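You operate a simulated robot arm through the tools that you are given. There is no shell and no other tool. Be economical: measure what you need, move in short steps, check, and stop when the job is done.

You are at the controls of a simulated robot arm. One attempt, no reset.

## Task
Open the narrow drawer, take the squash bottle from the lower basket and put it on the spice worktop, then shut the drawer. Open the hood flap. Any order will do. Set down upright: squash bottle.

Only the result counts: the job must be done as asked and must still hold three seconds after the hand-in. Knocking over, shifting, dropping, spilling or breaking anything else fails it.

## Robot
A 6-joint arm with a two-finger parallel gripper on a trunk, on a base that drives. Base frame: it is fixed to the floor where the robot stands at the start and does not move with it; the origin is under the middle of the robot, x ahead of it, y to its left, z up. Units: m, rad, N and s.
Its first joint turns from -2.897 to 2.897 rad. Places, roughly: hood flap [0.6, -1.3, 1.5]; narrow drawer [1, 0, 0.4]; spice worktop [0.9, 0, 0.9]. Payload 3.43 kg.
Tool frame: the origin (TCP) lies between the finger pads and is the grasp point; the fingertips stand 0.034 m ahead of it; z points along the fingers, y is the line along which they close. Largest opening 0.128 m; finger width 0.024, thickness 0.012; the body of the gripper, 0.048 by 0.13 m, starts 0.096 m behind the TCP.
Orientation is that of the tool frame in the base frame, as [roll, pitch, yaw] about the fixed x, y, z axes, in that order (R = Rz(yaw) Ry(pitch) Rx(roll)). With the fingers straight down and closing along the base's y, the tool's x points along the base's -x, its y along +y and its z along -z.

## Interface
- The arm moves only by the tool servo_tool. Its argument "moves" is one flat list of numbers, 7 for each row, row after row: the turn, a rotation vector about the base's x, y, z in units of 90 degrees (1.0 is 90 degrees), then the shift along the base's x, y, z in units of 250 mm (1.0 is 250 mm), then the opening in per cent of the stroke, from 0 (shut) to 100 (fully open). In form: [ax, ay, az, x, y, z, claw, ax, ay, az, x, y, z, claw, ...]. A call has 1 to 12 rows; each row is the pose to reach, as a shift and turn from the pose commanded when the call began. A call with a number of a shift or a turn outside -1 to 1 is refused whole. A row lasts 0.2 s, in which the tool goes at most 0.05 m and 0.15 rad; a call with a longer step from one row to the next is refused whole, and so is a gripper value outside its range. Where a pose cannot be reached the arm comes as near as it can. A force on the tool above 40 N (or 10 N above the force at the start of the call, whichever is more), or a blocked arm, ends the call early, and 0.2 s more pass. Each finger travels about 0.153 m/s and halts on what it meets, pressing with about 26 N; the grip force reading is that of the motor and also rises with nothing between the fingers. The clock runs only during rows and for 0.2 s after the last one: add rows that repeat a pose to give the fingers time. The reply holds the time, the measured pose of the TCP, the force on the tool along the base axes, the opening and the grip force, in the units named above and with some noise, with the torque about the TCP (base axes, N m) and any sound that the robot's microphone picked up, and new pictures: "views" is both (left out), scene, wrist or none.
- Cameras (640 x 400 px; columns grow to the right, rows downward): "scene" is now at [0.1449, 0.1546, 1.216]; the picture's right is [-0.66, -0.75, 0.00], its down [-0.36, 0.32, -0.88] and it looks along [0.66, -0.58, -0.48] (base axes); focal length 214 px, centre (320, 200). "wrist" rides on the gripper at [0.076, -0.011, -0.16] in the tool frame; the picture's right is [0.15, 0.99, 0.00], its down [-0.88, 0.13, -0.46] and it looks along [-0.45, 0.07, 0.89] (tool axes); focal length 234 px, centre (320, 200). There is no depth. A picture from a camera that has moved, and an enlarged one, comes with that camera's place and axes in the base frame and with its lens. The place of the scene camera against the robot may be out by one fixed shift of up to 0.012 m in any direction.
- drive_base(legs): drives the robot by 1 to 6 legs, each [ahead, left, turn to the left] in m, m and rad, along the robot's own axes; the way and the turn of a leg run together, so that a leg with both is an arc; at most 1.5 m and 3.142 rad a leg. The arm and the cameras ride along, it lands a little off, and it stops where it bumps. It gives what a move gives, and a new picture of the scene camera.
- pan_tilt(pan, tilt): turns the head with the scene camera to pan (to the left, within 2.496 rad either way) and tilt (down, from -0.506 to 1.204), counted from straight ahead of the robot. It gives what a move gives, and a new picture of the scene camera.
- close_up(camera, box): a new picture of the part [left, top, right, bottom] of that camera's present view, enlarged. No time passes.
- finish_job(): hands the job in; it is judged then, once.

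Work in short steps. Places have to be worked out from the pictures, the camera data and where the tool is seen: move nearer, look again, correct. Check each grasp and each placing, and mend what went wrong. You have 165 turns and 260 pictures in all, those below and enlarged ones among them. Open the gripper and draw the arm clear of the work before you hand the job in, unless the task says otherwise; then end with one line.

The tools are called after "Emit:" as a command line: name --argument value ..., lists and objects as JSON in quotes. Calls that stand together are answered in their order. servo_tool: Moves the arm, as the interface text tells. Its arguments: {"type":"object","properties":{"moves":{"type":"array"},"views":{"type":"string","enum":["both","scene","wrist","none"]}},"required":["moves"]} The other tools are called the same way: drive_base (legs) drives the base; pan_tilt (pan, tilt) turns the head that bears the scene camera; close_up (camera, box) takes an enlarged picture of a part of a camera's view; finish_job () hands the job in.

At the start:

```text
time_s: 0.0
tcp_pos: [0.4272, -0.5341, 1.0004]
tcp_rot: [3.141, 0.0, -3.141]
contact_force: [0.3, 0.4, 0.5]
wrist_torque: [0.02, 0.0, -0.01]
opening: 0.1279
finger_force: 0.1
robot x, y, heading: [-0.0019, 0.0012, -0.004]
head pan, tilt: [-0.724, 0.504]
```

scene: 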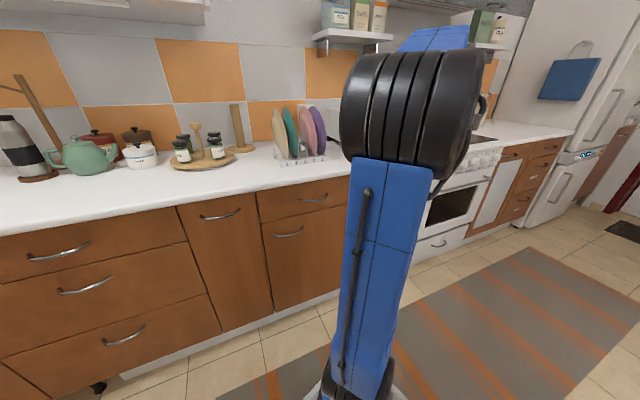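
wrist: 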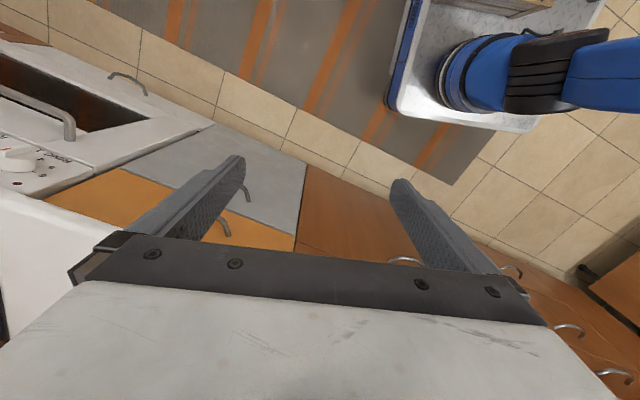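

The scene shows a counter run ahead and to the right. I'll look straight ahead and toward the hood.

Emit:
pan_tilt --pan 0.0 --tilt 0.5

Emit:
pan_tilt --pan -1.0 --tilt -0.1

```text
time_s: 1.1
tcp_pos: [0.4256, -0.5344, 0.9994]
tcp_rot: [3.141, -0.001, 3.141]
contact_force: [-0.3, 0.8, 0.9]
wrist_torque: [-0.02, 0.02, 0.01]
opening: 0.1278
finger_force: 0.0
robot x, y, heading: [-0.0001, -0.0021, -0.003]
head pan, tilt: [0.0, 0.499]
camera scene: at [0.1679, 0.2148, 1.2165], right [0.0, -1.0, 0.0], down [-0.48, 0.0, -0.88], along [0.88, 0.0, -0.48], focal length 214 px, centre (320, 200)
```

scene: 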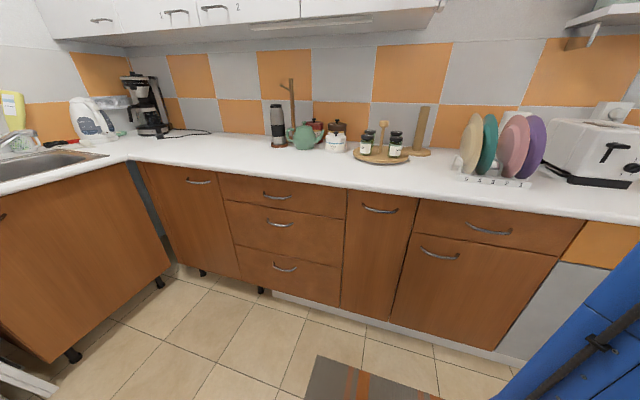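

```text
time_s: 2.4
tcp_pos: [0.4252, -0.5341, 1.0002]
tcp_rot: [-3.14, -0.001, -3.141]
contact_force: [0.0, 0.8, 0.4]
wrist_torque: [0.02, -0.02, 0.0]
opening: 0.1283
finger_force: 0.0
robot x, y, heading: [-0.0005, 0.0002, 0.0]
head pan, tilt: [-1.0, -0.099]
camera scene: at [0.124, 0.1416, 1.2714], right [-0.84, -0.54, 0.0], down [0.05, -0.08, -1.0], along [0.54, -0.84, 0.1], focal length 214 px, centre (320, 200)
```

scene: 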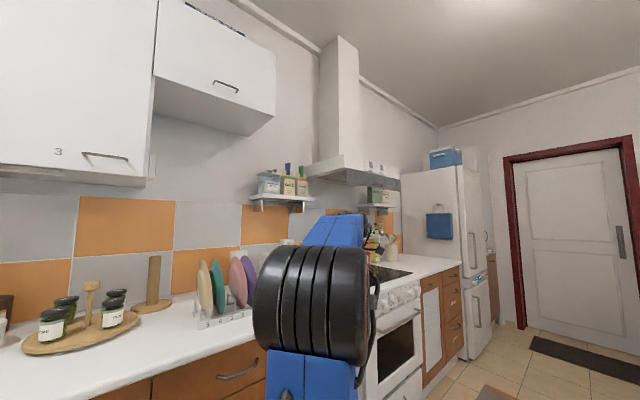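

I see the narrow pull-out front with its handle near (0.9, -0.03, 0.77). Zooming in on the hood and on the handle/worktop.

Emit:
close_up --camera "scene" --box '[240, 120, 480, 270]'

Emit:
pan_tilt --pan 0.0 --tilt 0.7

Emit:
close_up --camera "scene" --box '[280, 50, 520, 200]'

```text
2.67 times, centred on (360, 195) of scene
camera zoom: at [0.124, 0.1416, 1.2714], right [-0.84, -0.54, 0.0], down [0.05, -0.08, -1.0], along [0.54, -0.84, 0.1], focal length 572 px, centre (213, 213)
```

zoom: 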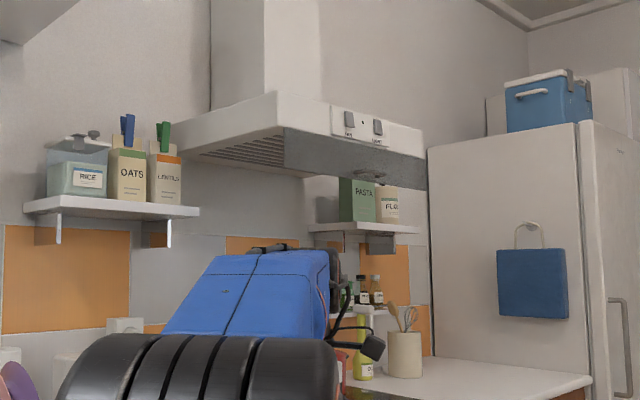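

```text
time_s: 3.6
tcp_pos: [0.427, -0.5336, 1.0]
tcp_rot: [-3.141, 0.001, 3.141]
contact_force: [0.1, 0.2, -0.6]
wrist_torque: [0.01, -0.04, -0.02]
opening: 0.128
finger_force: 0.0
robot x, y, heading: [0.001, 0.0003, 0.003]
head pan, tilt: [0.0, 0.7]
camera scene: at [0.1619, 0.2148, 1.1988], right [0.0, -1.0, 0.0], down [-0.64, 0.0, -0.77], along [0.77, 0.0, -0.64], focal length 214 px, centre (320, 200)
```

scene: 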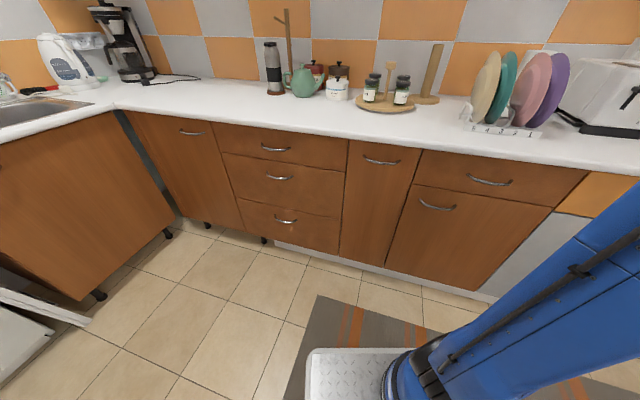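

```text
2.67 times, centred on (400, 125) of scene
camera zoom: at [0.1619, 0.2148, 1.1988], right [0.0, -1.0, 0.0], down [-0.64, 0.0, -0.77], along [0.77, 0.0, -0.64], focal length 572 px, centre (107, 400)
```

zoom: 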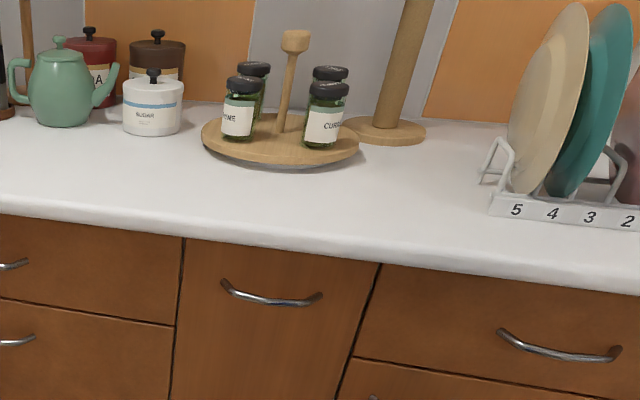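

The handle is a horizontal bar, so the tool must point forward, fingers closing vertically. I turn the tool there gradually while shifting it toward the drawer.

Emit:
servo_tool --moves '[0.055, -0.055, -0.055, 0.03, 0.1, 0, 100, 0.11, -0.11, -0.11, 0.06, 0.2, 0, 100, 0.165, -0.165, -0.165, 0.09, 0.3, 0, 100, 0.22, -0.22, -0.22, 0.12, 0.4, 0, 100, 0.275, -0.275, -0.275, 0.15, 0.5, 0, 100, 0.33, -0.33, -0.33, 0.18, 0.6, 0, 100, 0.385, -0.385, -0.385, 0.21, 0.7, 0, 100]' --views "scene"

```text
time_s: 5.2
tcp_pos: [0.4774, -0.3588, 0.9995]
tcp_rot: [2.353, 0.338, 2.353]
contact_force: [0.7, -0.4, 0.0]
wrist_torque: [0.0, -0.06, 0.01]
opening: 0.1279
finger_force: 0.1
robot x, y, heading: [0.0023, -0.0022, -0.002]
head pan, tilt: [0.0, 0.7]
camera scene: at [0.162, 0.2146, 1.1988], right [0.0, -1.0, 0.0], down [-0.64, 0.0, -0.76], along [0.76, 0.0, -0.64], focal length 214 px, centre (320, 200)
```

scene: 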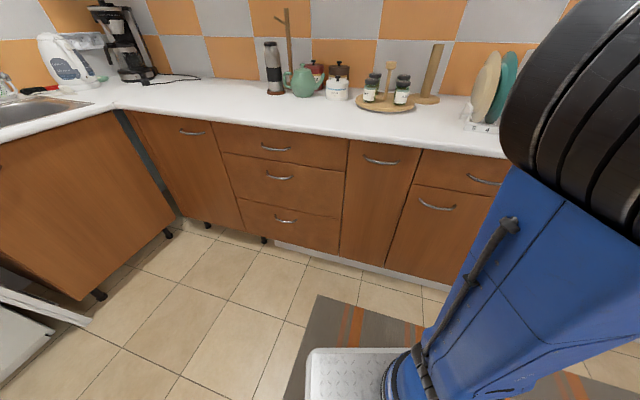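

Works. Second half of the turn, and move further left.

Emit:
servo_tool --moves '[0.055, -0.055, -0.055, 0.03, 0.1, -0.05, 100, 0.11, -0.11, -0.11, 0.06, 0.2, -0.1, 100, 0.165, -0.165, -0.165, 0.09, 0.3, -0.15, 100, 0.22, -0.22, -0.22, 0.12, 0.4, -0.2, 100, 0.275, -0.275, -0.275, 0.15, 0.5, -0.25, 100, 0.33, -0.33, -0.33, 0.18, 0.6, -0.3, 100, 0.385, -0.385, -0.385, 0.21, 0.7, -0.35, 100]' --views "both"

```text
time_s: 6.8
tcp_pos: [0.5324, -0.2015, 0.9768]
tcp_rot: [1.569, -0.004, 1.569]
contact_force: [0.7, -0.8, 1.3]
wrist_torque: [0.02, 0.0, 0.01]
opening: 0.1279
finger_force: 0.1
out of reach, approached as far as the arm can: row 6, 7
robot x, y, heading: [-0.0013, -0.0019, 0.001]
head pan, tilt: [0.0, 0.7]
camera scene: at [0.162, 0.2147, 1.1987], right [0.0, -1.0, 0.0], down [-0.64, 0.0, -0.76], along [0.76, 0.0, -0.64], focal length 214 px, centre (320, 200)
camera wrist: at [0.3725, -0.1264, 0.9653], right [0.0, 0.14, 0.99], down [-0.46, -0.88, 0.13], along [0.89, -0.45, 0.06], focal length 234 px, centre (320, 200)
```

scene: 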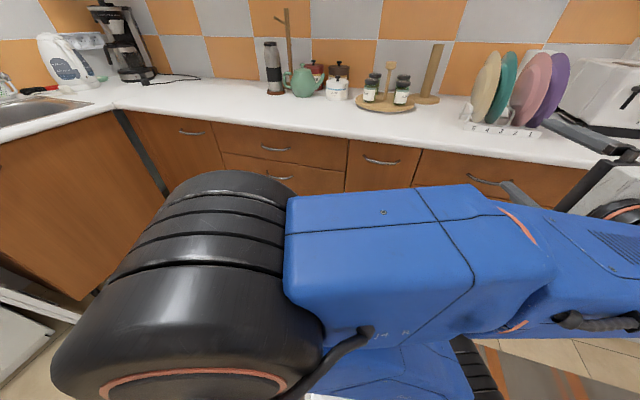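
wrist: 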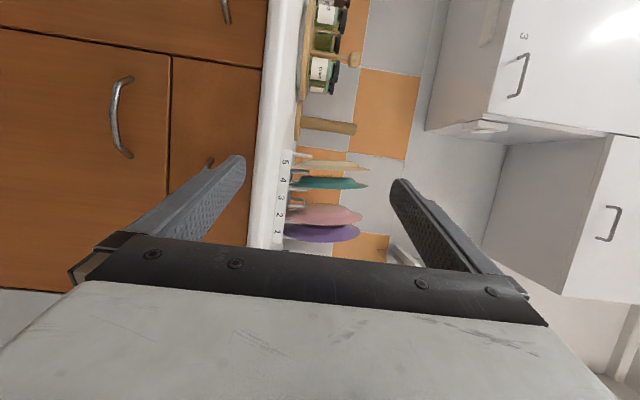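

The arm is too folded here; I back the base up 0.35 m to get more reach.

Emit:
drive_base --legs '[[-0.35, 0, 0]]'

```text
time_s: 9.1
tcp_pos: [0.1724, -0.204, 0.9752]
tcp_rot: [1.571, -0.001, 1.563]
contact_force: [-0.1, -0.1, -0.4]
wrist_torque: [-0.02, 0.0, -0.01]
opening: 0.1278
finger_force: 0.0
robot x, y, heading: [-0.3538, 0.0015, -0.015]
head pan, tilt: [0.0, 0.7]
camera scene: at [-0.1932, 0.2152, 1.1987], right [-0.01, -1.0, 0.0], down [-0.64, 0.01, -0.76], along [0.76, -0.01, -0.64], focal length 214 px, centre (320, 200)
```

scene: 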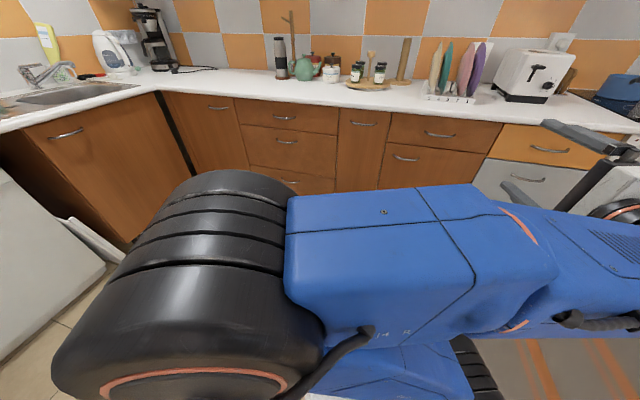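

Triangulating the handle gives about (0.897, -0.022, 0.789). I move forward toward a standoff in front of it.

Emit:
servo_tool --moves '[0, 0, 0, 0.16, 0.06, -0.06, 100, 0, 0, 0, 0.32, 0.12, -0.12, 100, 0, 0, 0, 0.48, 0.18, -0.18, 100, 0, 0, 0, 0.64, 0.24, -0.24, 100, 0, 0, 0, 0.8, 0.3, -0.3, 100, 0, 0, 0, 0.96, 0.36, -0.36, 100]' --views "wrist"

Emit:
servo_tool --moves '[0, 0, 0, 0.16, 0.06, -0.06, 100, 0, 0, 0, 0.32, 0.12, -0.12, 100, 0, 0, 0, 0.48, 0.18, -0.18, 100, 0, 0, 0, 0.64, 0.24, -0.24, 100, 0, 0, 0, 0.8, 0.3, -0.3, 100, 0, 0, 0, 0.96, 0.36, -0.36, 100]' --views "both"

```text
time_s: 9.9
tcp_pos: [0.1768, -0.3365, 0.9774]
tcp_rot: [1.547, 0.022, 1.036]
contact_force: [0.9, -0.1, -0.1]
wrist_torque: [-0.01, 0.0, 0.02]
opening: 0.1281
finger_force: 0.0
out of reach, approached as far as the arm can: row 1, 2, 3
robot x, y, heading: [-0.3548, -0.0015, -0.01]
head pan, tilt: [0.0, 0.7]
stopped in row 3: the arm was blocked; the commanded pose is now the measured one
camera wrist: at [0.0787, -0.1908, 0.9626], right [0.07, 0.16, 0.99], down [-0.84, -0.52, 0.14], along [0.53, -0.84, 0.1], focal length 234 px, centre (320, 200)
```

wrist: 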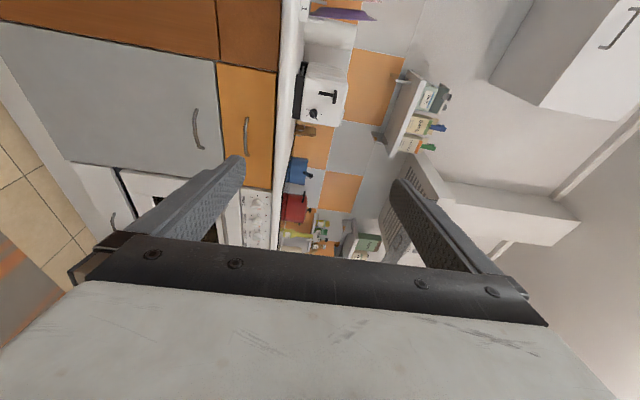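

```text
time_s: 10.4
tcp_pos: [0.1242, -0.4025, 0.9844]
tcp_rot: [1.516, 0.033, 0.702]
contact_force: [0.1, 0.3, -1.0]
wrist_torque: [0.01, 0.01, 0.03]
opening: 0.1279
finger_force: 0.1
out of reach, approached as far as the arm can: row 1, 2
robot x, y, heading: [-0.3575, -0.0002, -0.011]
head pan, tilt: [0.0, 0.7]
stopped in row 2: the arm was blocked; the commanded pose is now the measured one
camera scene: at [-0.1931, 0.2143, 1.1987], right [-0.02, -1.0, 0.0], down [-0.64, 0.01, -0.76], along [0.76, -0.01, -0.64], focal length 214 px, centre (320, 200)
camera wrist: at [0.0795, -0.2339, 0.9627], right [0.1, 0.16, 0.98], down [-0.97, -0.21, 0.13], along [0.23, -0.96, 0.13], focal length 234 px, centre (320, 200)
```

scene: 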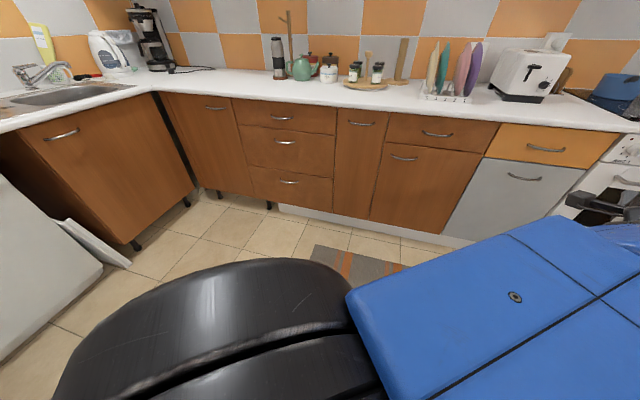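
wrist: 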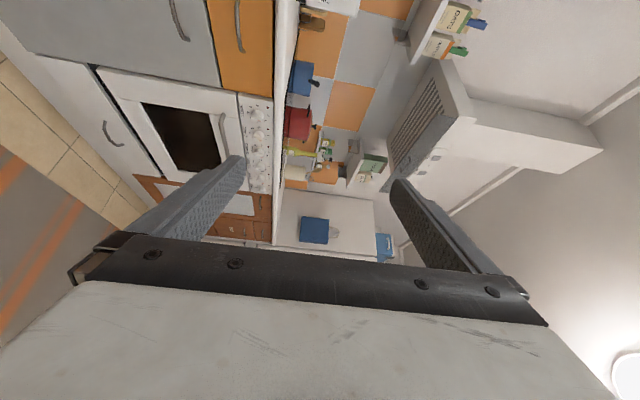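

The arm is too folded and its wrist swung aside. I extend it along its present pointing direction first, which is open floor space.

Emit:
servo_tool --moves '[0, 0, 0, 0.12, -0.14, 0, 100, 0, 0, 0, 0.24, -0.28, 0, 100, 0, 0, 0, 0.36, -0.42, 0, 100, 0, 0, 0, 0.48, -0.56, 0, 100, 0, 0, 0, 0.6, -0.7, 0, 100, 0, 0, 0, 0.72, -0.84, 0, 100]' --views "scene"

```text
time_s: 11.8
tcp_pos: [0.3008, -0.6135, 0.9878]
tcp_rot: [1.519, 0.035, 0.717]
contact_force: [-0.4, -0.3, 0.3]
wrist_torque: [0.01, 0.05, -0.02]
opening: 0.1279
finger_force: 0.1
out of reach, approached as far as the arm can: row 6
robot x, y, heading: [-0.3557, 0.0028, -0.013]
head pan, tilt: [0.0, 0.7]
camera scene: at [-0.1934, 0.2155, 1.1987], right [-0.01, -1.0, 0.0], down [-0.64, 0.01, -0.77], along [0.76, -0.01, -0.64], focal length 214 px, centre (320, 200)
```

scene: 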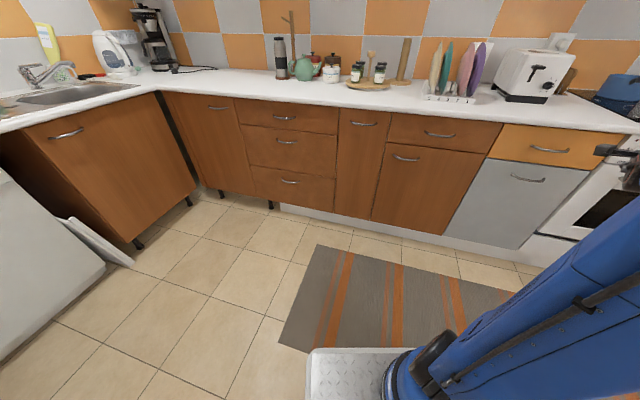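

Extended cleanly. Now I swing it left while yawing the tool back to straight ahead.

Emit:
servo_tool --moves '[0, 0, 0.054, 0.08, 0.14, -0.04, 100, 0, 0, 0.108, 0.16, 0.28, -0.08, 100, 0, 0, 0.162, 0.24, 0.42, -0.12, 100, 0, 0, 0.216, 0.32, 0.56, -0.16, 100, 0, 0, 0.27, 0.4, 0.7, -0.2, 100]' --views "none"

Emit:
servo_tool --moves '[0, 0, 0.054, 0.08, 0.14, -0.04, 100, 0, 0, 0.108, 0.16, 0.28, -0.08, 100, 0, 0, 0.162, 0.24, 0.42, -0.12, 100, 0, 0, 0.216, 0.32, 0.56, -0.16, 100, 0, 0, 0.27, 0.4, 0.7, -0.2, 100]' --views "both"

```text
time_s: 13.0
tcp_pos: [0.4024, -0.4414, 0.9382]
tcp_rot: [1.517, 0.033, 1.129]
contact_force: [-1.1, -1.0, 0.3]
wrist_torque: [0.01, -0.02, -0.02]
opening: 0.1281
finger_force: 0.0
robot x, y, heading: [-0.3569, 0.0024, -0.011]
head pan, tilt: [0.0, 0.7]
```

```text
time_s: 14.2
tcp_pos: [0.503, -0.26, 0.885]
tcp_rot: [1.515, 0.034, 1.553]
contact_force: [0.0, -0.3, 0.6]
wrist_torque: [-0.01, 0.03, 0.02]
opening: 0.1278
finger_force: 0.1
robot x, y, heading: [-0.3585, 0.0034, -0.011]
head pan, tilt: [0.0, 0.7]
camera scene: at [-0.1932, 0.2151, 1.1987], right [-0.01, -1.0, 0.0], down [-0.64, 0.01, -0.76], along [0.76, -0.01, -0.64], focal length 214 px, centre (320, 200)
camera wrist: at [0.3459, -0.1844, 0.8632], right [-0.05, 0.18, 0.98], down [-0.48, -0.87, 0.13], along [0.88, -0.46, 0.13], focal length 234 px, centre (320, 200)
```

scene: 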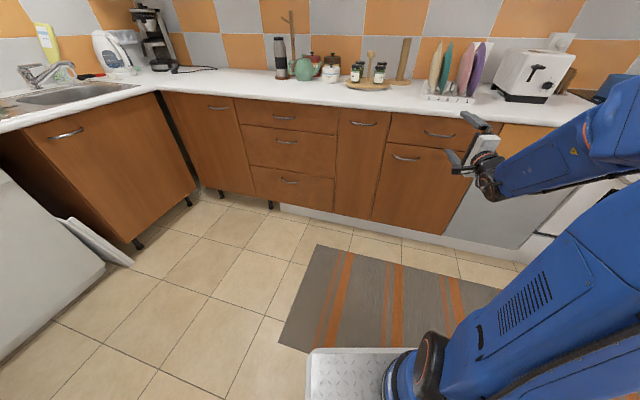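
wrist: 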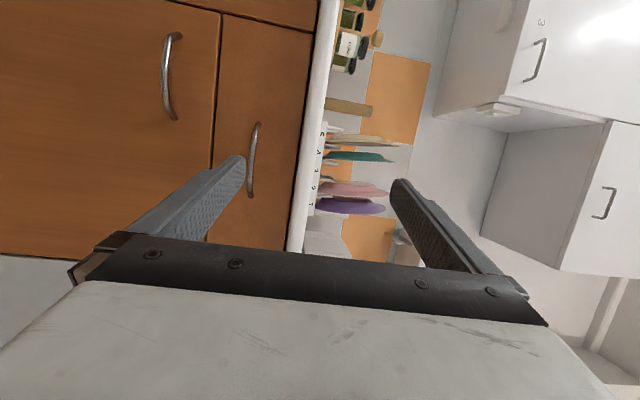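

Good configuration. Move to a standoff at about (0.66, -0.02, 0.79) and level the tool.

Emit:
servo_tool --moves '[0.003, 0.005, 0.002, 0.092, 0.137, -0.055, 100, 0.006, 0.01, 0.004, 0.184, 0.274, -0.11, 100, 0.009, 0.015, 0.006, 0.276, 0.411, -0.165, 100, 0.012, 0.02, 0.008, 0.368, 0.548, -0.22, 100, 0.016, 0.026, 0.009, 0.46, 0.685, -0.275, 100, 0.019, 0.031, 0.01, 0.552, 0.822, -0.33, 100, 0.022, 0.036, 0.011, 0.644, 0.955, -0.384, 100]' --views "both"

```text
time_s: 15.8
tcp_pos: [0.6679, -0.1052, 0.805]
tcp_rot: [1.589, -0.002, 1.667]
contact_force: [-0.6, 0.7, 0.0]
wrist_torque: [-0.01, 0.05, -0.03]
opening: 0.1279
finger_force: 0.0
out of reach, approached as far as the arm can: row 4, 5, 6, 7
robot x, y, heading: [-0.3614, 0.0047, -0.01]
head pan, tilt: [0.0, 0.7]
camera scene: at [-0.1933, 0.2151, 1.1987], right [-0.01, -1.0, 0.0], down [-0.64, 0.01, -0.77], along [0.76, -0.01, -0.64], focal length 214 px, centre (320, 200)
camera wrist: at [0.5016, -0.0465, 0.7978], right [0.01, 0.15, 0.99], down [-0.36, -0.92, 0.14], along [0.93, -0.36, 0.05], focal length 234 px, centre (320, 200)
```

scene: 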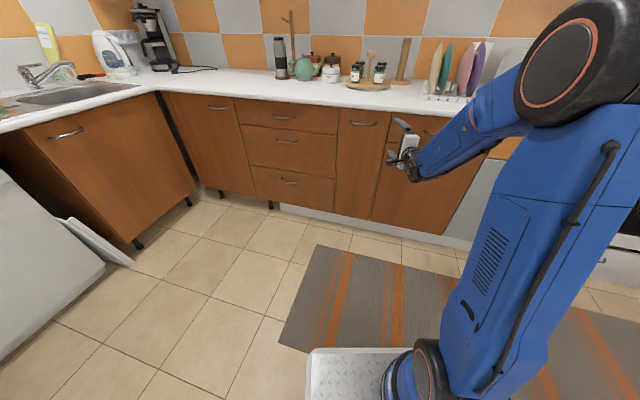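
wrist: 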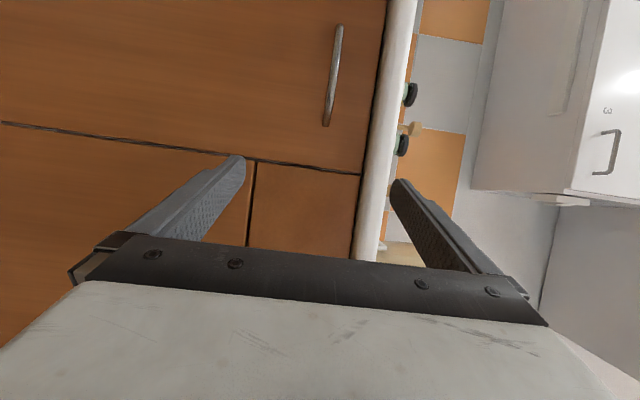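

The wrist runs out of range here, so I retract the arm slightly into a comfortable pose with the tool straight ahead and let the base do the lateral alignment.

Emit:
servo_tool --moves '[0, -0.003, -0.016, -0.11, -0.1, -0.015, 100, 0, -0.006, -0.032, -0.22, -0.2, -0.03, 100, 0, -0.009, -0.048, -0.33, -0.3, -0.045, 100, 0, -0.011, -0.062, -0.45, -0.38, -0.06, 100]' --views "none"

Emit:
drive_base --legs '[[0, 0.16, 0.01]]'

```text
time_s: 16.8
tcp_pos: [0.5505, -0.2027, 0.7904]
tcp_rot: [1.573, -0.002, 1.571]
contact_force: [0.4, 0.0, 0.8]
wrist_torque: [-0.01, -0.02, 0.02]
opening: 0.1281
finger_force: 0.0
robot x, y, heading: [-0.3551, -0.0002, -0.009]
head pan, tilt: [0.0, 0.7]
```

```text
time_s: 18.2
tcp_pos: [0.5544, -0.0389, 0.7899]
tcp_rot: [1.574, -0.001, 1.579]
contact_force: [-0.3, -0.4, 0.4]
wrist_torque: [-0.04, 0.01, 0.01]
opening: 0.1281
finger_force: 0.0
robot x, y, heading: [-0.3567, 0.1565, -0.001]
head pan, tilt: [0.0, 0.7]
camera scene: at [-0.1939, 0.3729, 1.1987], right [0.0, -1.0, 0.0], down [-0.64, 0.0, -0.76], along [0.76, 0.0, -0.64], focal length 214 px, centre (320, 200)
```

scene: 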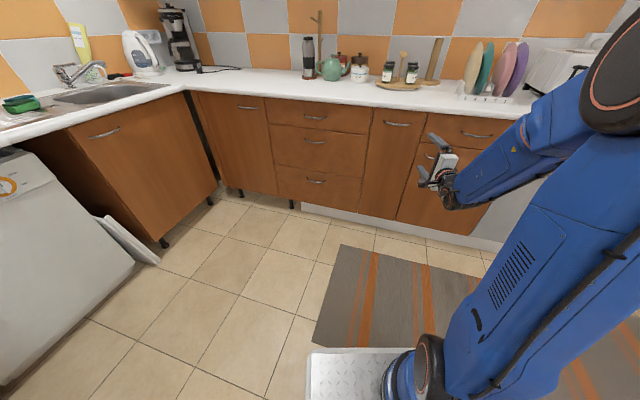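

Aligned within 2 cm laterally. Drive forward 0.22 m to bring the open fingers near the handle, then look.

Emit:
drive_base --legs '[[0.22, 0.02, 0]]'

Emit:
servo_tool --moves '[0, 0, 0, 0, 0, 0, 100]' --views "wrist"

```text
time_s: 19.9
tcp_pos: [0.7689, -0.0184, 0.7907]
tcp_rot: [1.575, -0.002, 1.58]
contact_force: [-0.6, -0.3, 0.1]
wrist_torque: [0.01, -0.01, -0.04]
opening: 0.1277
finger_force: 0.1
robot x, y, heading: [-0.1408, 0.178, -0.001]
head pan, tilt: [0.0, 0.7]
camera scene: at [0.0209, 0.3931, 1.1987], right [0.0, -1.0, 0.0], down [-0.64, 0.0, -0.76], along [0.76, 0.0, -0.64], focal length 214 px, centre (320, 200)
```

scene: 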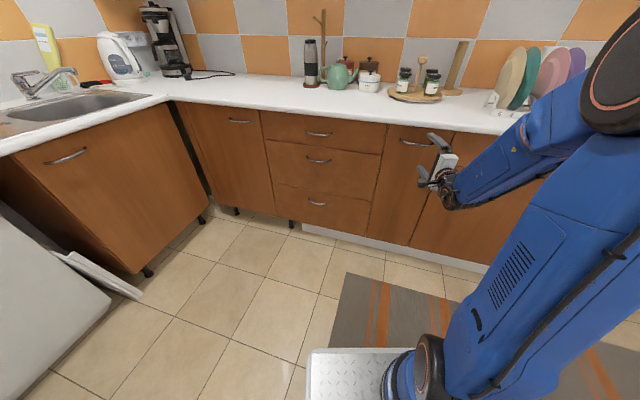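

```text
time_s: 20.2
tcp_pos: [0.7687, -0.0189, 0.7911]
tcp_rot: [1.572, -0.002, 1.579]
contact_force: [0.6, 0.7, -0.1]
wrist_torque: [0.0, -0.02, 0.03]
opening: 0.128
finger_force: 0.1
robot x, y, heading: [-0.1444, 0.1755, -0.006]
head pan, tilt: [0.0, 0.7]
camera wrist: at [0.6087, 0.0546, 0.7807], right [0.0, 0.15, 0.99], down [-0.45, -0.88, 0.13], along [0.89, -0.44, 0.06], focal length 234 px, centre (320, 200)
```

wrist: 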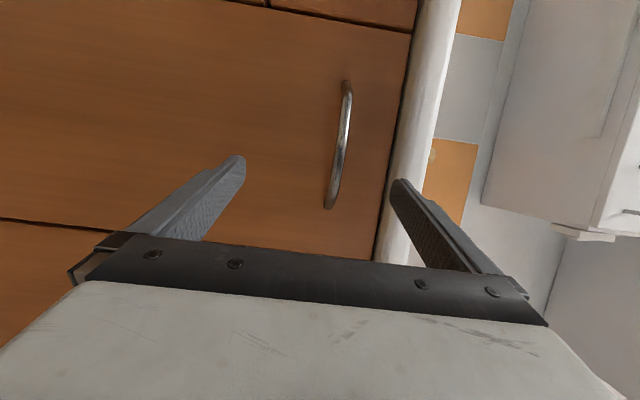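

Handle appears around z 0.79–0.815, y≈-0.015. I narrow the fingers to 60 %, raise 1 cm, and advance 6 cm, then check.

Emit:
servo_tool --moves '[0, 0, 0, 0, 0, 0.04, 60, 0, 0, 0, 0.08, 0, 0.04, 60, 0, 0, 0, 0.16, 0, 0.04, 60, 0, 0, 0, 0.24, 0, 0.04, 60]' --views "both"

```text
time_s: 21.2
tcp_pos: [0.8164, -0.0183, 0.7994]
tcp_rot: [1.574, -0.001, 1.577]
contact_force: [-19.1, 3.7, 2.1]
wrist_torque: [-0.11, -0.9, -0.1]
opening: 0.0786
finger_force: 1.3
robot x, y, heading: [-0.1394, 0.1824, -0.002]
head pan, tilt: [0.0, 0.7]
stopped in row 4: the force on the tool passed its limit (the readings are from after the stop); the commanded pose is now the measured one
camera scene: at [0.0199, 0.3932, 1.1988], right [0.0, -1.0, 0.0], down [-0.64, 0.0, -0.77], along [0.77, 0.0, -0.64], focal length 214 px, centre (320, 200)
camera wrist: at [0.6564, 0.0549, 0.7895], right [0.0, 0.15, 0.99], down [-0.45, -0.88, 0.13], along [0.89, -0.45, 0.06], focal length 234 px, centre (320, 200)
```

scene: 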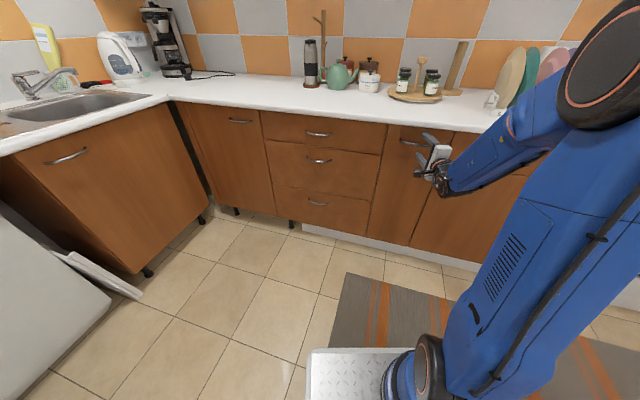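
wrist: 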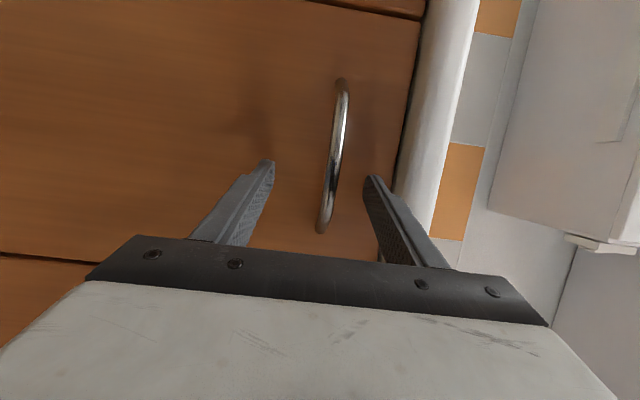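

The upper finger touched the counter lip. Back off, narrow to 35 %, then advance again.

Emit:
servo_tool --moves '[0, 0, 0, -0.1, 0, 0, 50, 0, 0, 0, -0.1, 0, 0.004, 35, 0, 0, 0, -0.02, 0, 0.004, 35, 0, 0, 0, 0.06, 0, 0.004, 35, 0, 0, 0, 0.12, 0, 0.004, 35]' --views "wrist"

```text
time_s: 22.2
tcp_pos: [0.8159, -0.0208, 0.7986]
tcp_rot: [1.578, -0.004, 1.577]
contact_force: [-17.3, 3.2, 3.6]
wrist_torque: [-0.08, -0.62, -0.09]
opening: 0.047
finger_force: 1.9
robot x, y, heading: [-0.1439, 0.1812, -0.008]
head pan, tilt: [0.0, 0.7]
stopped in row 4: the force on the tool passed its limit (the readings are from after the stop); the commanded pose is now the measured one
camera wrist: at [0.6562, 0.0541, 0.7894], right [0.01, 0.14, 0.99], down [-0.45, -0.88, 0.13], along [0.89, -0.45, 0.06], focal length 234 px, centre (320, 200)
```

wrist: 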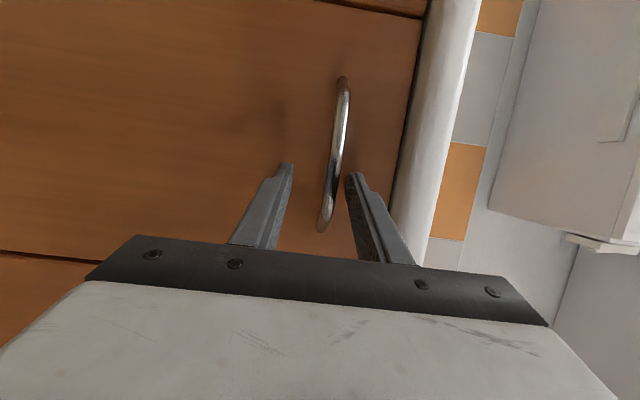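

Blocked again at the same depth by something at the upper finger. I'll look closely at the tip region.

Emit:
close_up --camera "wrist" --box '[240, 60, 480, 210]'

Emit:
close_up --camera "scene" --box '[350, 90, 510, 190]'

```text
2.67 times, centred on (360, 135) of wrist
camera zoom: at [0.6562, 0.0541, 0.7894], right [0.01, 0.14, 0.99], down [-0.45, -0.88, 0.13], along [0.89, -0.45, 0.06], focal length 624 px, centre (213, 373)
```

zoom: 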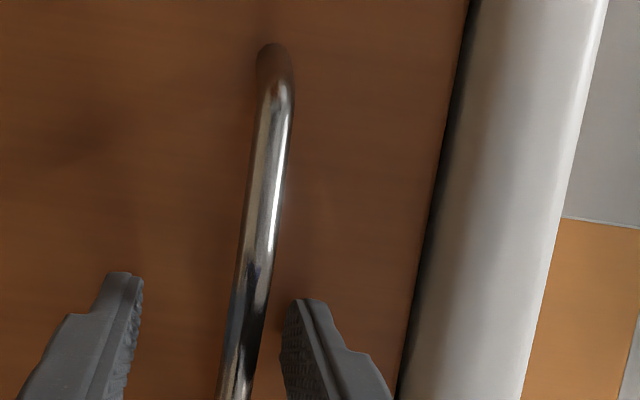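

```text
4.00 times, centred on (430, 140) of scene
camera zoom: at [0.02, 0.3932, 1.1988], right [0.0, -1.0, 0.0], down [-0.64, 0.0, -0.77], along [0.77, 0.0, -0.64], focal length 858 px, centre (-120, 440)
```

zoom: 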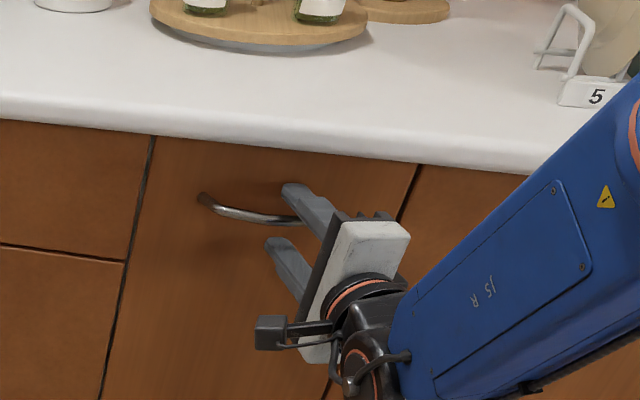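

The fingers appear to straddle the bar with the tips at the front panel. Back off 5 mm and close.

Emit:
servo_tool --moves '[0, 0, 0, -0.02, 0, 0.02, 35, 0, 0, 0, -0.02, 0, 0.03, 10, 0, 0, 0, -0.02, 0, 0.03, 0, 0, 0, 0, -0.02, 0, 0.03, 0]' --views "both"

```text
time_s: 23.2
tcp_pos: [0.8126, -0.0195, 0.8065]
tcp_rot: [1.579, -0.001, 1.576]
contact_force: [0.7, -0.6, 11.2]
wrist_torque: [0.01, -0.05, 0.14]
opening: 0.0107
finger_force: 44.2
robot x, y, heading: [-0.1404, 0.1749, -0.003]
head pan, tilt: [0.0, 0.7]
camera scene: at [0.0206, 0.3931, 1.1988], right [0.0, -1.0, 0.0], down [-0.64, 0.0, -0.77], along [0.77, 0.0, -0.64], focal length 214 px, centre (320, 200)
camera wrist: at [0.6519, 0.054, 0.7969], right [0.01, 0.14, 0.99], down [-0.45, -0.88, 0.13], along [0.89, -0.45, 0.06], focal length 234 px, centre (320, 200)
```

scene: 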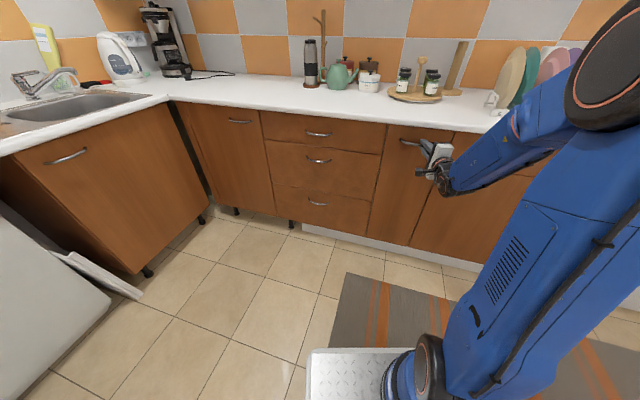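
wrist: 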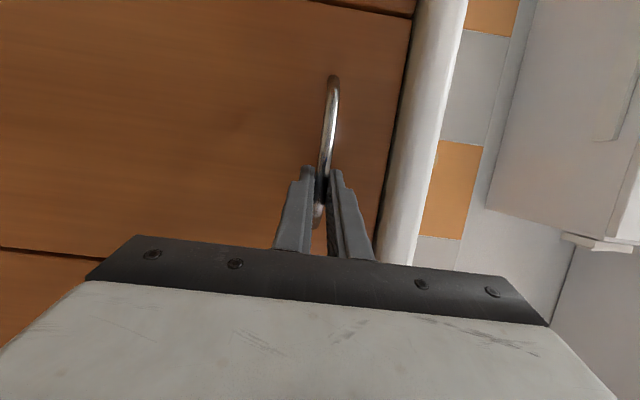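

The bar is gripped (11 mm). I pull by backing up 0.12 m first.

Emit:
drive_base --legs '[[-0.12, 0, 0]]'

```text
time_s: 24.0
tcp_pos: [0.793, -0.015, 0.8055]
tcp_rot: [1.578, 0.001, 1.585]
contact_force: [1.1, 1.1, 1.7]
wrist_torque: [0.19, -0.08, -0.29]
opening: 0.0108
finger_force: 44.7
robot x, y, heading: [-0.1593, 0.1785, -0.005]
head pan, tilt: [0.0, 0.7]
stopped in leg 1: the force on the tool passed its limit (the readings are from after the stop); the commanded pose is now the measured one
camera scene: at [0.001, 0.3938, 1.1987], right [0.0, -1.0, 0.0], down [-0.64, 0.0, -0.76], along [0.76, 0.0, -0.64], focal length 214 px, centre (320, 200)
```

scene: 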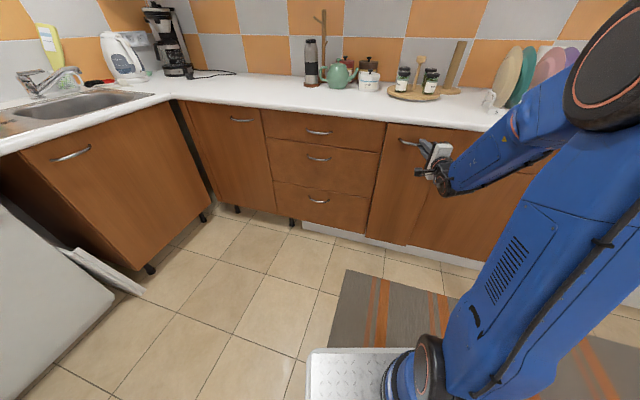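

It moved about 2 cm before the force limit tripped. I continue with a gentle arm pull.

Emit:
servo_tool --moves '[0, 0, 0, -0.04, 0, 0, 0, 0, 0, 0, -0.08, 0, 0, 0, 0, 0, 0, -0.12, 0, 0, 0, 0, 0, 0, -0.16, 0, 0, 0, 0, 0, 0, -0.2, 0, 0, 0, 0, 0, 0, -0.24, 0, 0, 0]' --views "both"

```text
time_s: 24.6
tcp_pos: [0.7741, -0.0087, 0.8066]
tcp_rot: [1.577, 0.001, 1.592]
contact_force: [3.2, 5.5, -0.3]
wrist_torque: [0.23, -0.1, 0.76]
opening: 0.0106
finger_force: 44.4
robot x, y, heading: [-0.1634, 0.1824, 0.004]
head pan, tilt: [0.0, 0.7]
stopped in row 3: the force on the tool passed its limit (the readings are from after the stop); the commanded pose is now the measured one
camera scene: at [0.0009, 0.3947, 1.1987], right [0.0, -1.0, 0.0], down [-0.64, 0.0, -0.76], along [0.76, 0.0, -0.64], focal length 214 px, centre (320, 200)
camera wrist: at [0.6142, 0.0616, 0.7964], right [0.0, 0.15, 0.99], down [-0.44, -0.89, 0.13], along [0.9, -0.43, 0.06], focal length 234 px, centre (320, 200)
```

scene: 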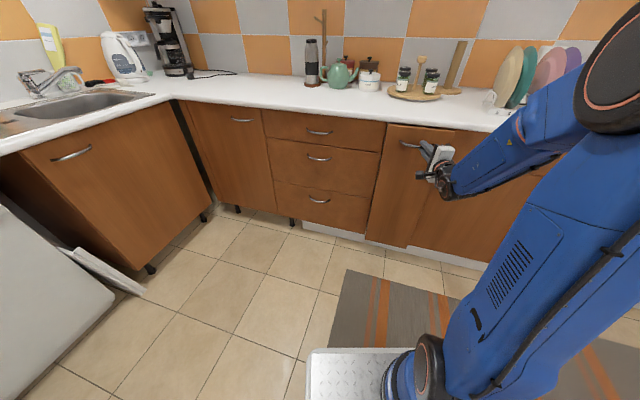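
wrist: 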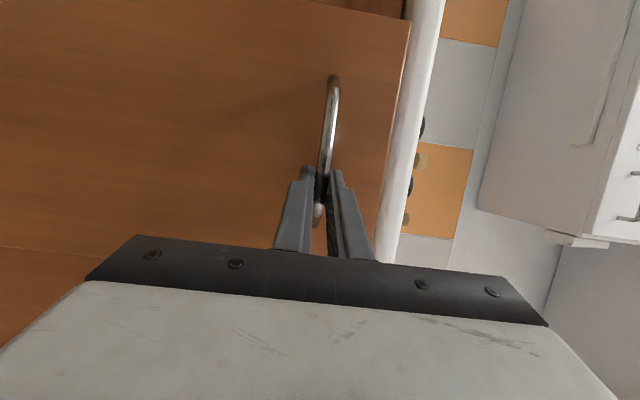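

The drawer is opening straight, with slight sideways drift. Continue pulling slowly with the drift corrected.

Emit:
servo_tool --moves '[0, 0, -0.01, -0.03, -0.02, 0, 0, 0, 0, -0.01, -0.06, -0.02, 0, 0, 0, 0, -0.01, -0.09, -0.02, 0, 0, 0, 0, -0.01, -0.12, -0.02, 0, 0, 0, 0, -0.01, -0.15, -0.02, 0, 0, 0, 0, -0.01, -0.18, -0.02, 0, 0, 0, 0, -0.01, -0.21, -0.02, 0, 0, 0, 0, -0.01, -0.24, -0.02, 0, 0]' --views "none"

```text
time_s: 25.0
tcp_pos: [0.7696, -0.0102, 0.8072]
tcp_rot: [1.574, 0.001, 1.586]
contact_force: [1.8, 3.9, -1.0]
wrist_torque: [0.38, -0.1, 0.8]
opening: 0.0108
finger_force: 44.3
robot x, y, heading: [-0.1619, 0.1802, -0.001]
head pan, tilt: [0.0, 0.7]
stopped in row 2: the force on the tool passed its limit (the readings are from after the stop); the commanded pose is now the measured one
```

Trips fast; try the base again with lateral relief.

Emit:
drive_base --legs '[[-0.03, 0, 0], [-0.03, 0, 0], [-0.03, 0, 0], [-0.03, 0, 0]]'

```text
time_s: 25.8
tcp_pos: [0.7552, -0.0056, 0.8054]
tcp_rot: [1.575, 0.003, 1.593]
contact_force: [1.0, 2.4, -1.9]
wrist_torque: [0.41, -0.1, 0.0]
opening: 0.0107
finger_force: 44.9
robot x, y, heading: [-0.1766, 0.1807, 0.006]
head pan, tilt: [0.0, 0.7]
stopped in leg 1: the force on the tool passed its limit (the readings are from after the stop); the commanded pose is now the measured one
camera scene: at [-0.0146, 0.3958, 1.1987], right [0.0, -1.0, 0.0], down [-0.64, 0.0, -0.76], along [0.76, 0.0, -0.64], focal length 214 px, centre (320, 200)
```

scene: 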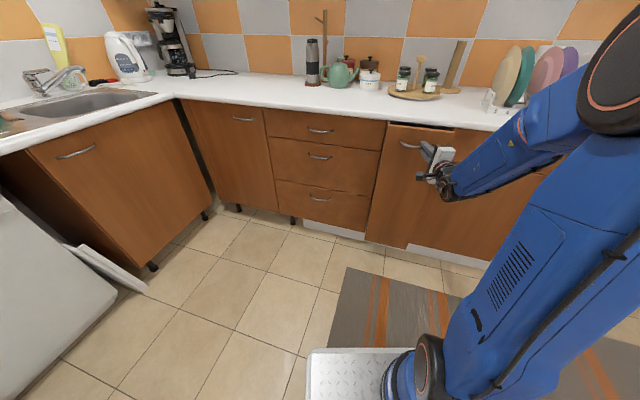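

Try much slower arm pull (2.5 mm rows) to keep the damping force down.

Emit:
servo_tool --moves '[0, 0, 0, -0.01, 0, 0, 0, 0, 0, 0, -0.02, 0, 0, 0, 0, 0, 0, -0.03, 0, 0, 0, 0, 0, 0, -0.04, 0, 0, 0, 0, 0, 0, -0.05, 0, 0, 0, 0, 0, 0, -0.06, 0, 0, 0, 0, 0, 0, -0.07, 0, 0, 0, 0, 0, 0, -0.08, 0, 0, 0, 0, 0, 0, -0.09, 0, 0, 0, 0, 0, 0, -0.1, 0, 0, 0, 0, 0, 0, -0.11, 0, 0, 0, 0, 0, 0, -0.12, 0, 0, 0]' --views "wrist"

```text
time_s: 27.0
tcp_pos: [0.7427, -0.0033, 0.8062]
tcp_rot: [1.575, 0.004, 1.6]
contact_force: [-0.3, 3.8, -1.3]
wrist_torque: [0.52, -0.14, 0.69]
opening: 0.0108
finger_force: 44.0
robot x, y, heading: [-0.1766, 0.181, 0.001]
head pan, tilt: [0.0, 0.7]
stopped in row 5: the force on the tool passed its limit (the readings are from after the stop); the commanded pose is now the measured one
camera wrist: at [0.5821, 0.0674, 0.7959], right [0.0, 0.15, 0.99], down [-0.43, -0.89, 0.14], along [0.9, -0.43, 0.07], focal length 234 px, centre (320, 200)
```

wrist: 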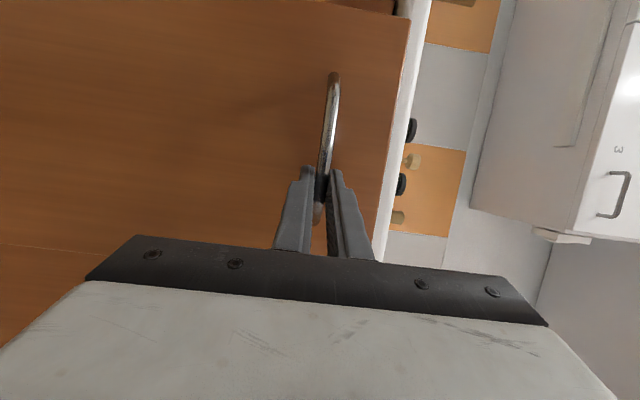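

The counter run is actually yawed ~0.3 rad relative to my axes, so the drawer slides along about (-0.956, +0.293). That explains the jamming; I pull along that direction.

Emit:
drive_base --legs '[[-0.143, 0.044, 0]]'

```text
time_s: 28.4
tcp_pos: [0.6041, 0.0412, 0.8064]
tcp_rot: [1.574, 0.005, 1.596]
contact_force: [10.5, 31.8, -1.8]
wrist_torque: [0.6, -0.22, 0.77]
opening: 0.0106
finger_force: 44.5
robot x, y, heading: [-0.3129, 0.2278, 0.003]
head pan, tilt: [0.0, 0.7]
camera scene: at [-0.1537, 0.4413, 1.1985], right [0.0, -1.0, 0.0], down [-0.64, 0.0, -0.76], along [0.76, 0.0, -0.64], focal length 214 px, centre (320, 200)
```

scene: 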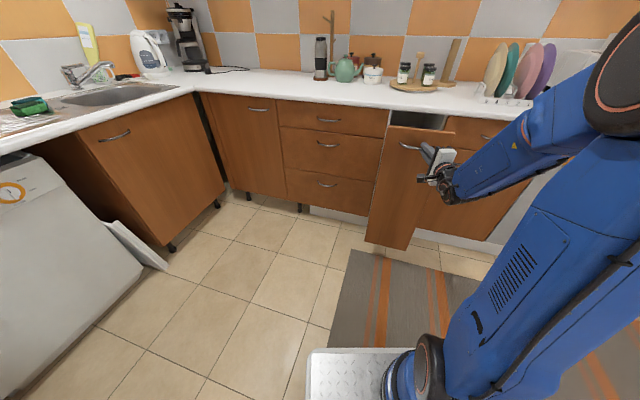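

It pulls out smoothly; side load suggests slightly more leftward motion. Continue.

Emit:
drive_base --legs '[[-0.13, 0.05, 0]]'

```text
time_s: 29.7
tcp_pos: [0.4748, 0.0914, 0.8065]
tcp_rot: [1.575, 0.003, 1.6]
contact_force: [-10.2, -38.7, -4.2]
wrist_torque: [0.4, -0.11, -0.27]
opening: 0.0108
finger_force: 44.8
robot x, y, heading: [-0.4451, 0.271, 0.005]
head pan, tilt: [0.0, 0.7]
camera scene: at [-0.2849, 0.4896, 1.199], right [0.0, -1.0, 0.0], down [-0.64, 0.0, -0.76], along [0.76, 0.0, -0.64], focal length 214 px, centre (320, 200)
```

scene: 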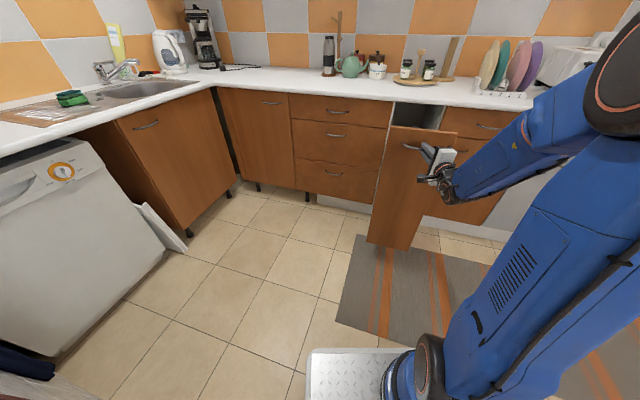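

Now slightly too far left; true ratio ≈0.31. Pull a bit more with correction to find full extension.

Emit:
drive_base --legs '[[-0.08, 0.016, 0]]'

```text
time_s: 30.8
tcp_pos: [0.3939, 0.1089, 0.8049]
tcp_rot: [1.575, 0.005, 1.6]
contact_force: [40.5, 6.7, 4.8]
wrist_torque: [0.78, -0.32, 0.17]
opening: 0.011
finger_force: 44.1
robot x, y, heading: [-0.5273, 0.292, 0.004]
head pan, tilt: [0.0, 0.7]
camera scene: at [-0.3645, 0.5069, 1.1986], right [0.0, -1.0, 0.0], down [-0.64, 0.0, -0.76], along [0.76, 0.0, -0.64], focal length 214 px, centre (320, 200)
```

scene: 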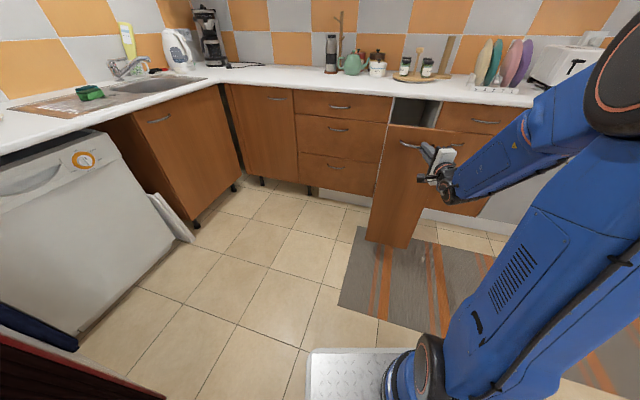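

About 0.44 m extended with load rising, likely near the stop. Release and back off, then look.

Emit:
servo_tool --moves '[0, 0, 0, 0, 0, 0, 40, 0, 0, 0, 0, 0, 0, 40, 0, 0, 0, -0.15, 0, 0, 40, 0, 0, 0, -0.3, 0, 0, 40, 0, 0, 0, -0.45, 0, 0, 40]' --views "none"

Emit:
pan_tilt --pan -0.35 --tilt 0.6

```text
time_s: 32.0
tcp_pos: [0.2981, 0.0972, 0.8192]
tcp_rot: [1.576, 0.002, 1.6]
contact_force: [0.3, 0.5, -0.2]
wrist_torque: [-0.01, -0.01, -0.03]
opening: 0.0514
finger_force: 0.0
out of reach, approached as far as the arm can: row 5
robot x, y, heading: [-0.5257, 0.2892, 0.003]
head pan, tilt: [0.0, 0.7]
```

```text
time_s: 32.8
tcp_pos: [0.299, 0.0973, 0.8183]
tcp_rot: [1.574, 0.002, 1.602]
contact_force: [0.0, 0.9, 0.8]
wrist_torque: [-0.04, 0.0, 0.01]
opening: 0.0512
finger_force: 0.1
robot x, y, heading: [-0.5262, 0.2937, 0.002]
head pan, tilt: [-0.351, 0.6]
camera scene: at [-0.3672, 0.4764, 1.2073], right [-0.34, -0.94, 0.0], down [-0.53, 0.19, -0.82], along [0.78, -0.28, -0.57], focal length 214 px, centre (320, 200)
```

scene: 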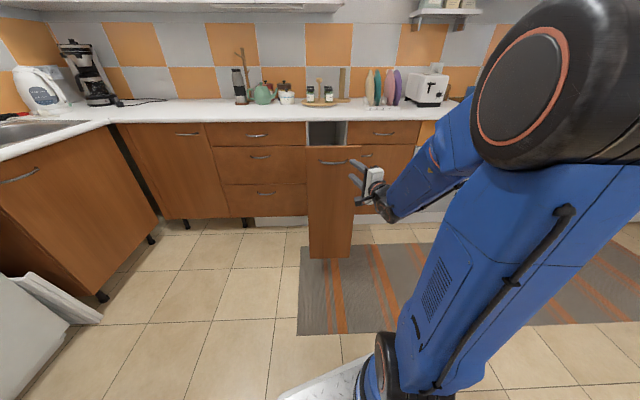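

The kitchen is yawed ≈-0.3 rad relative to the base frame. I turn the robot by -0.3 to align with it.

Emit:
drive_base --legs '[[0, 0, -0.3]]'

Emit:
pan_tilt --pan 0.2 --tilt 0.6

```text
time_s: 34.2
tcp_pos: [0.206, -0.1366, 0.8194]
tcp_rot: [1.573, 0.004, 1.302]
contact_force: [0.5, 0.0, 0.1]
wrist_torque: [0.02, 0.0, -0.03]
opening: 0.051
finger_force: 0.1
robot x, y, heading: [-0.5307, 0.2906, -0.297]
head pan, tilt: [-0.351, 0.6]
camera scene: at [-0.3183, 0.4199, 1.2074], right [-0.6, -0.8, 0.0], down [-0.45, 0.34, -0.83], along [0.66, -0.5, -0.56], focal length 214 px, centre (320, 200)
```

scene: 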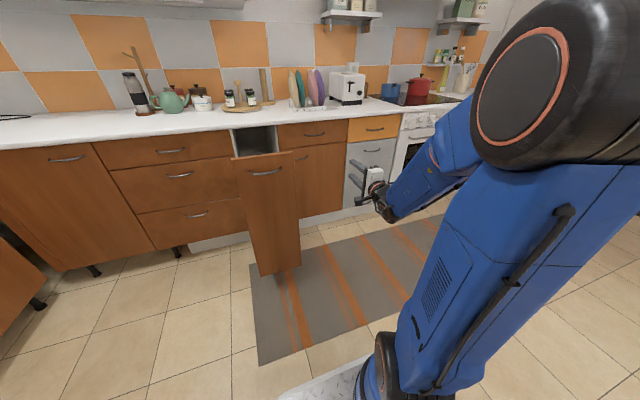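

```text
time_s: 35.1
tcp_pos: [0.2043, -0.1366, 0.8191]
tcp_rot: [1.574, 0.004, 1.303]
contact_force: [0.6, -0.6, -1.0]
wrist_torque: [0.0, 0.03, -0.02]
opening: 0.0511
finger_force: 0.1
robot x, y, heading: [-0.528, 0.291, -0.293]
head pan, tilt: [0.201, 0.6]
camera scene: at [-0.3009, 0.4647, 1.2074], right [-0.1, -1.0, 0.0], down [-0.56, 0.05, -0.83], along [0.82, -0.08, -0.56], focal length 214 px, centre (320, 200)
```

scene: 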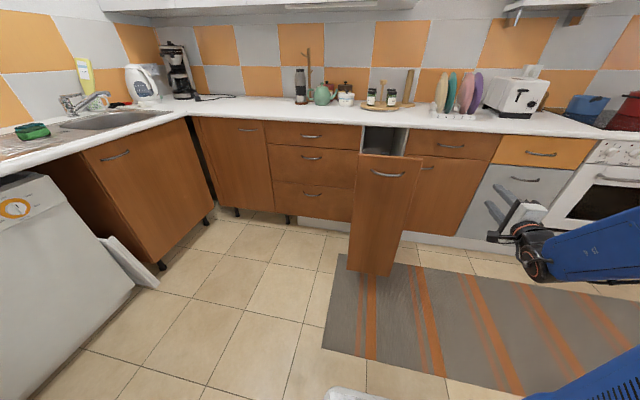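

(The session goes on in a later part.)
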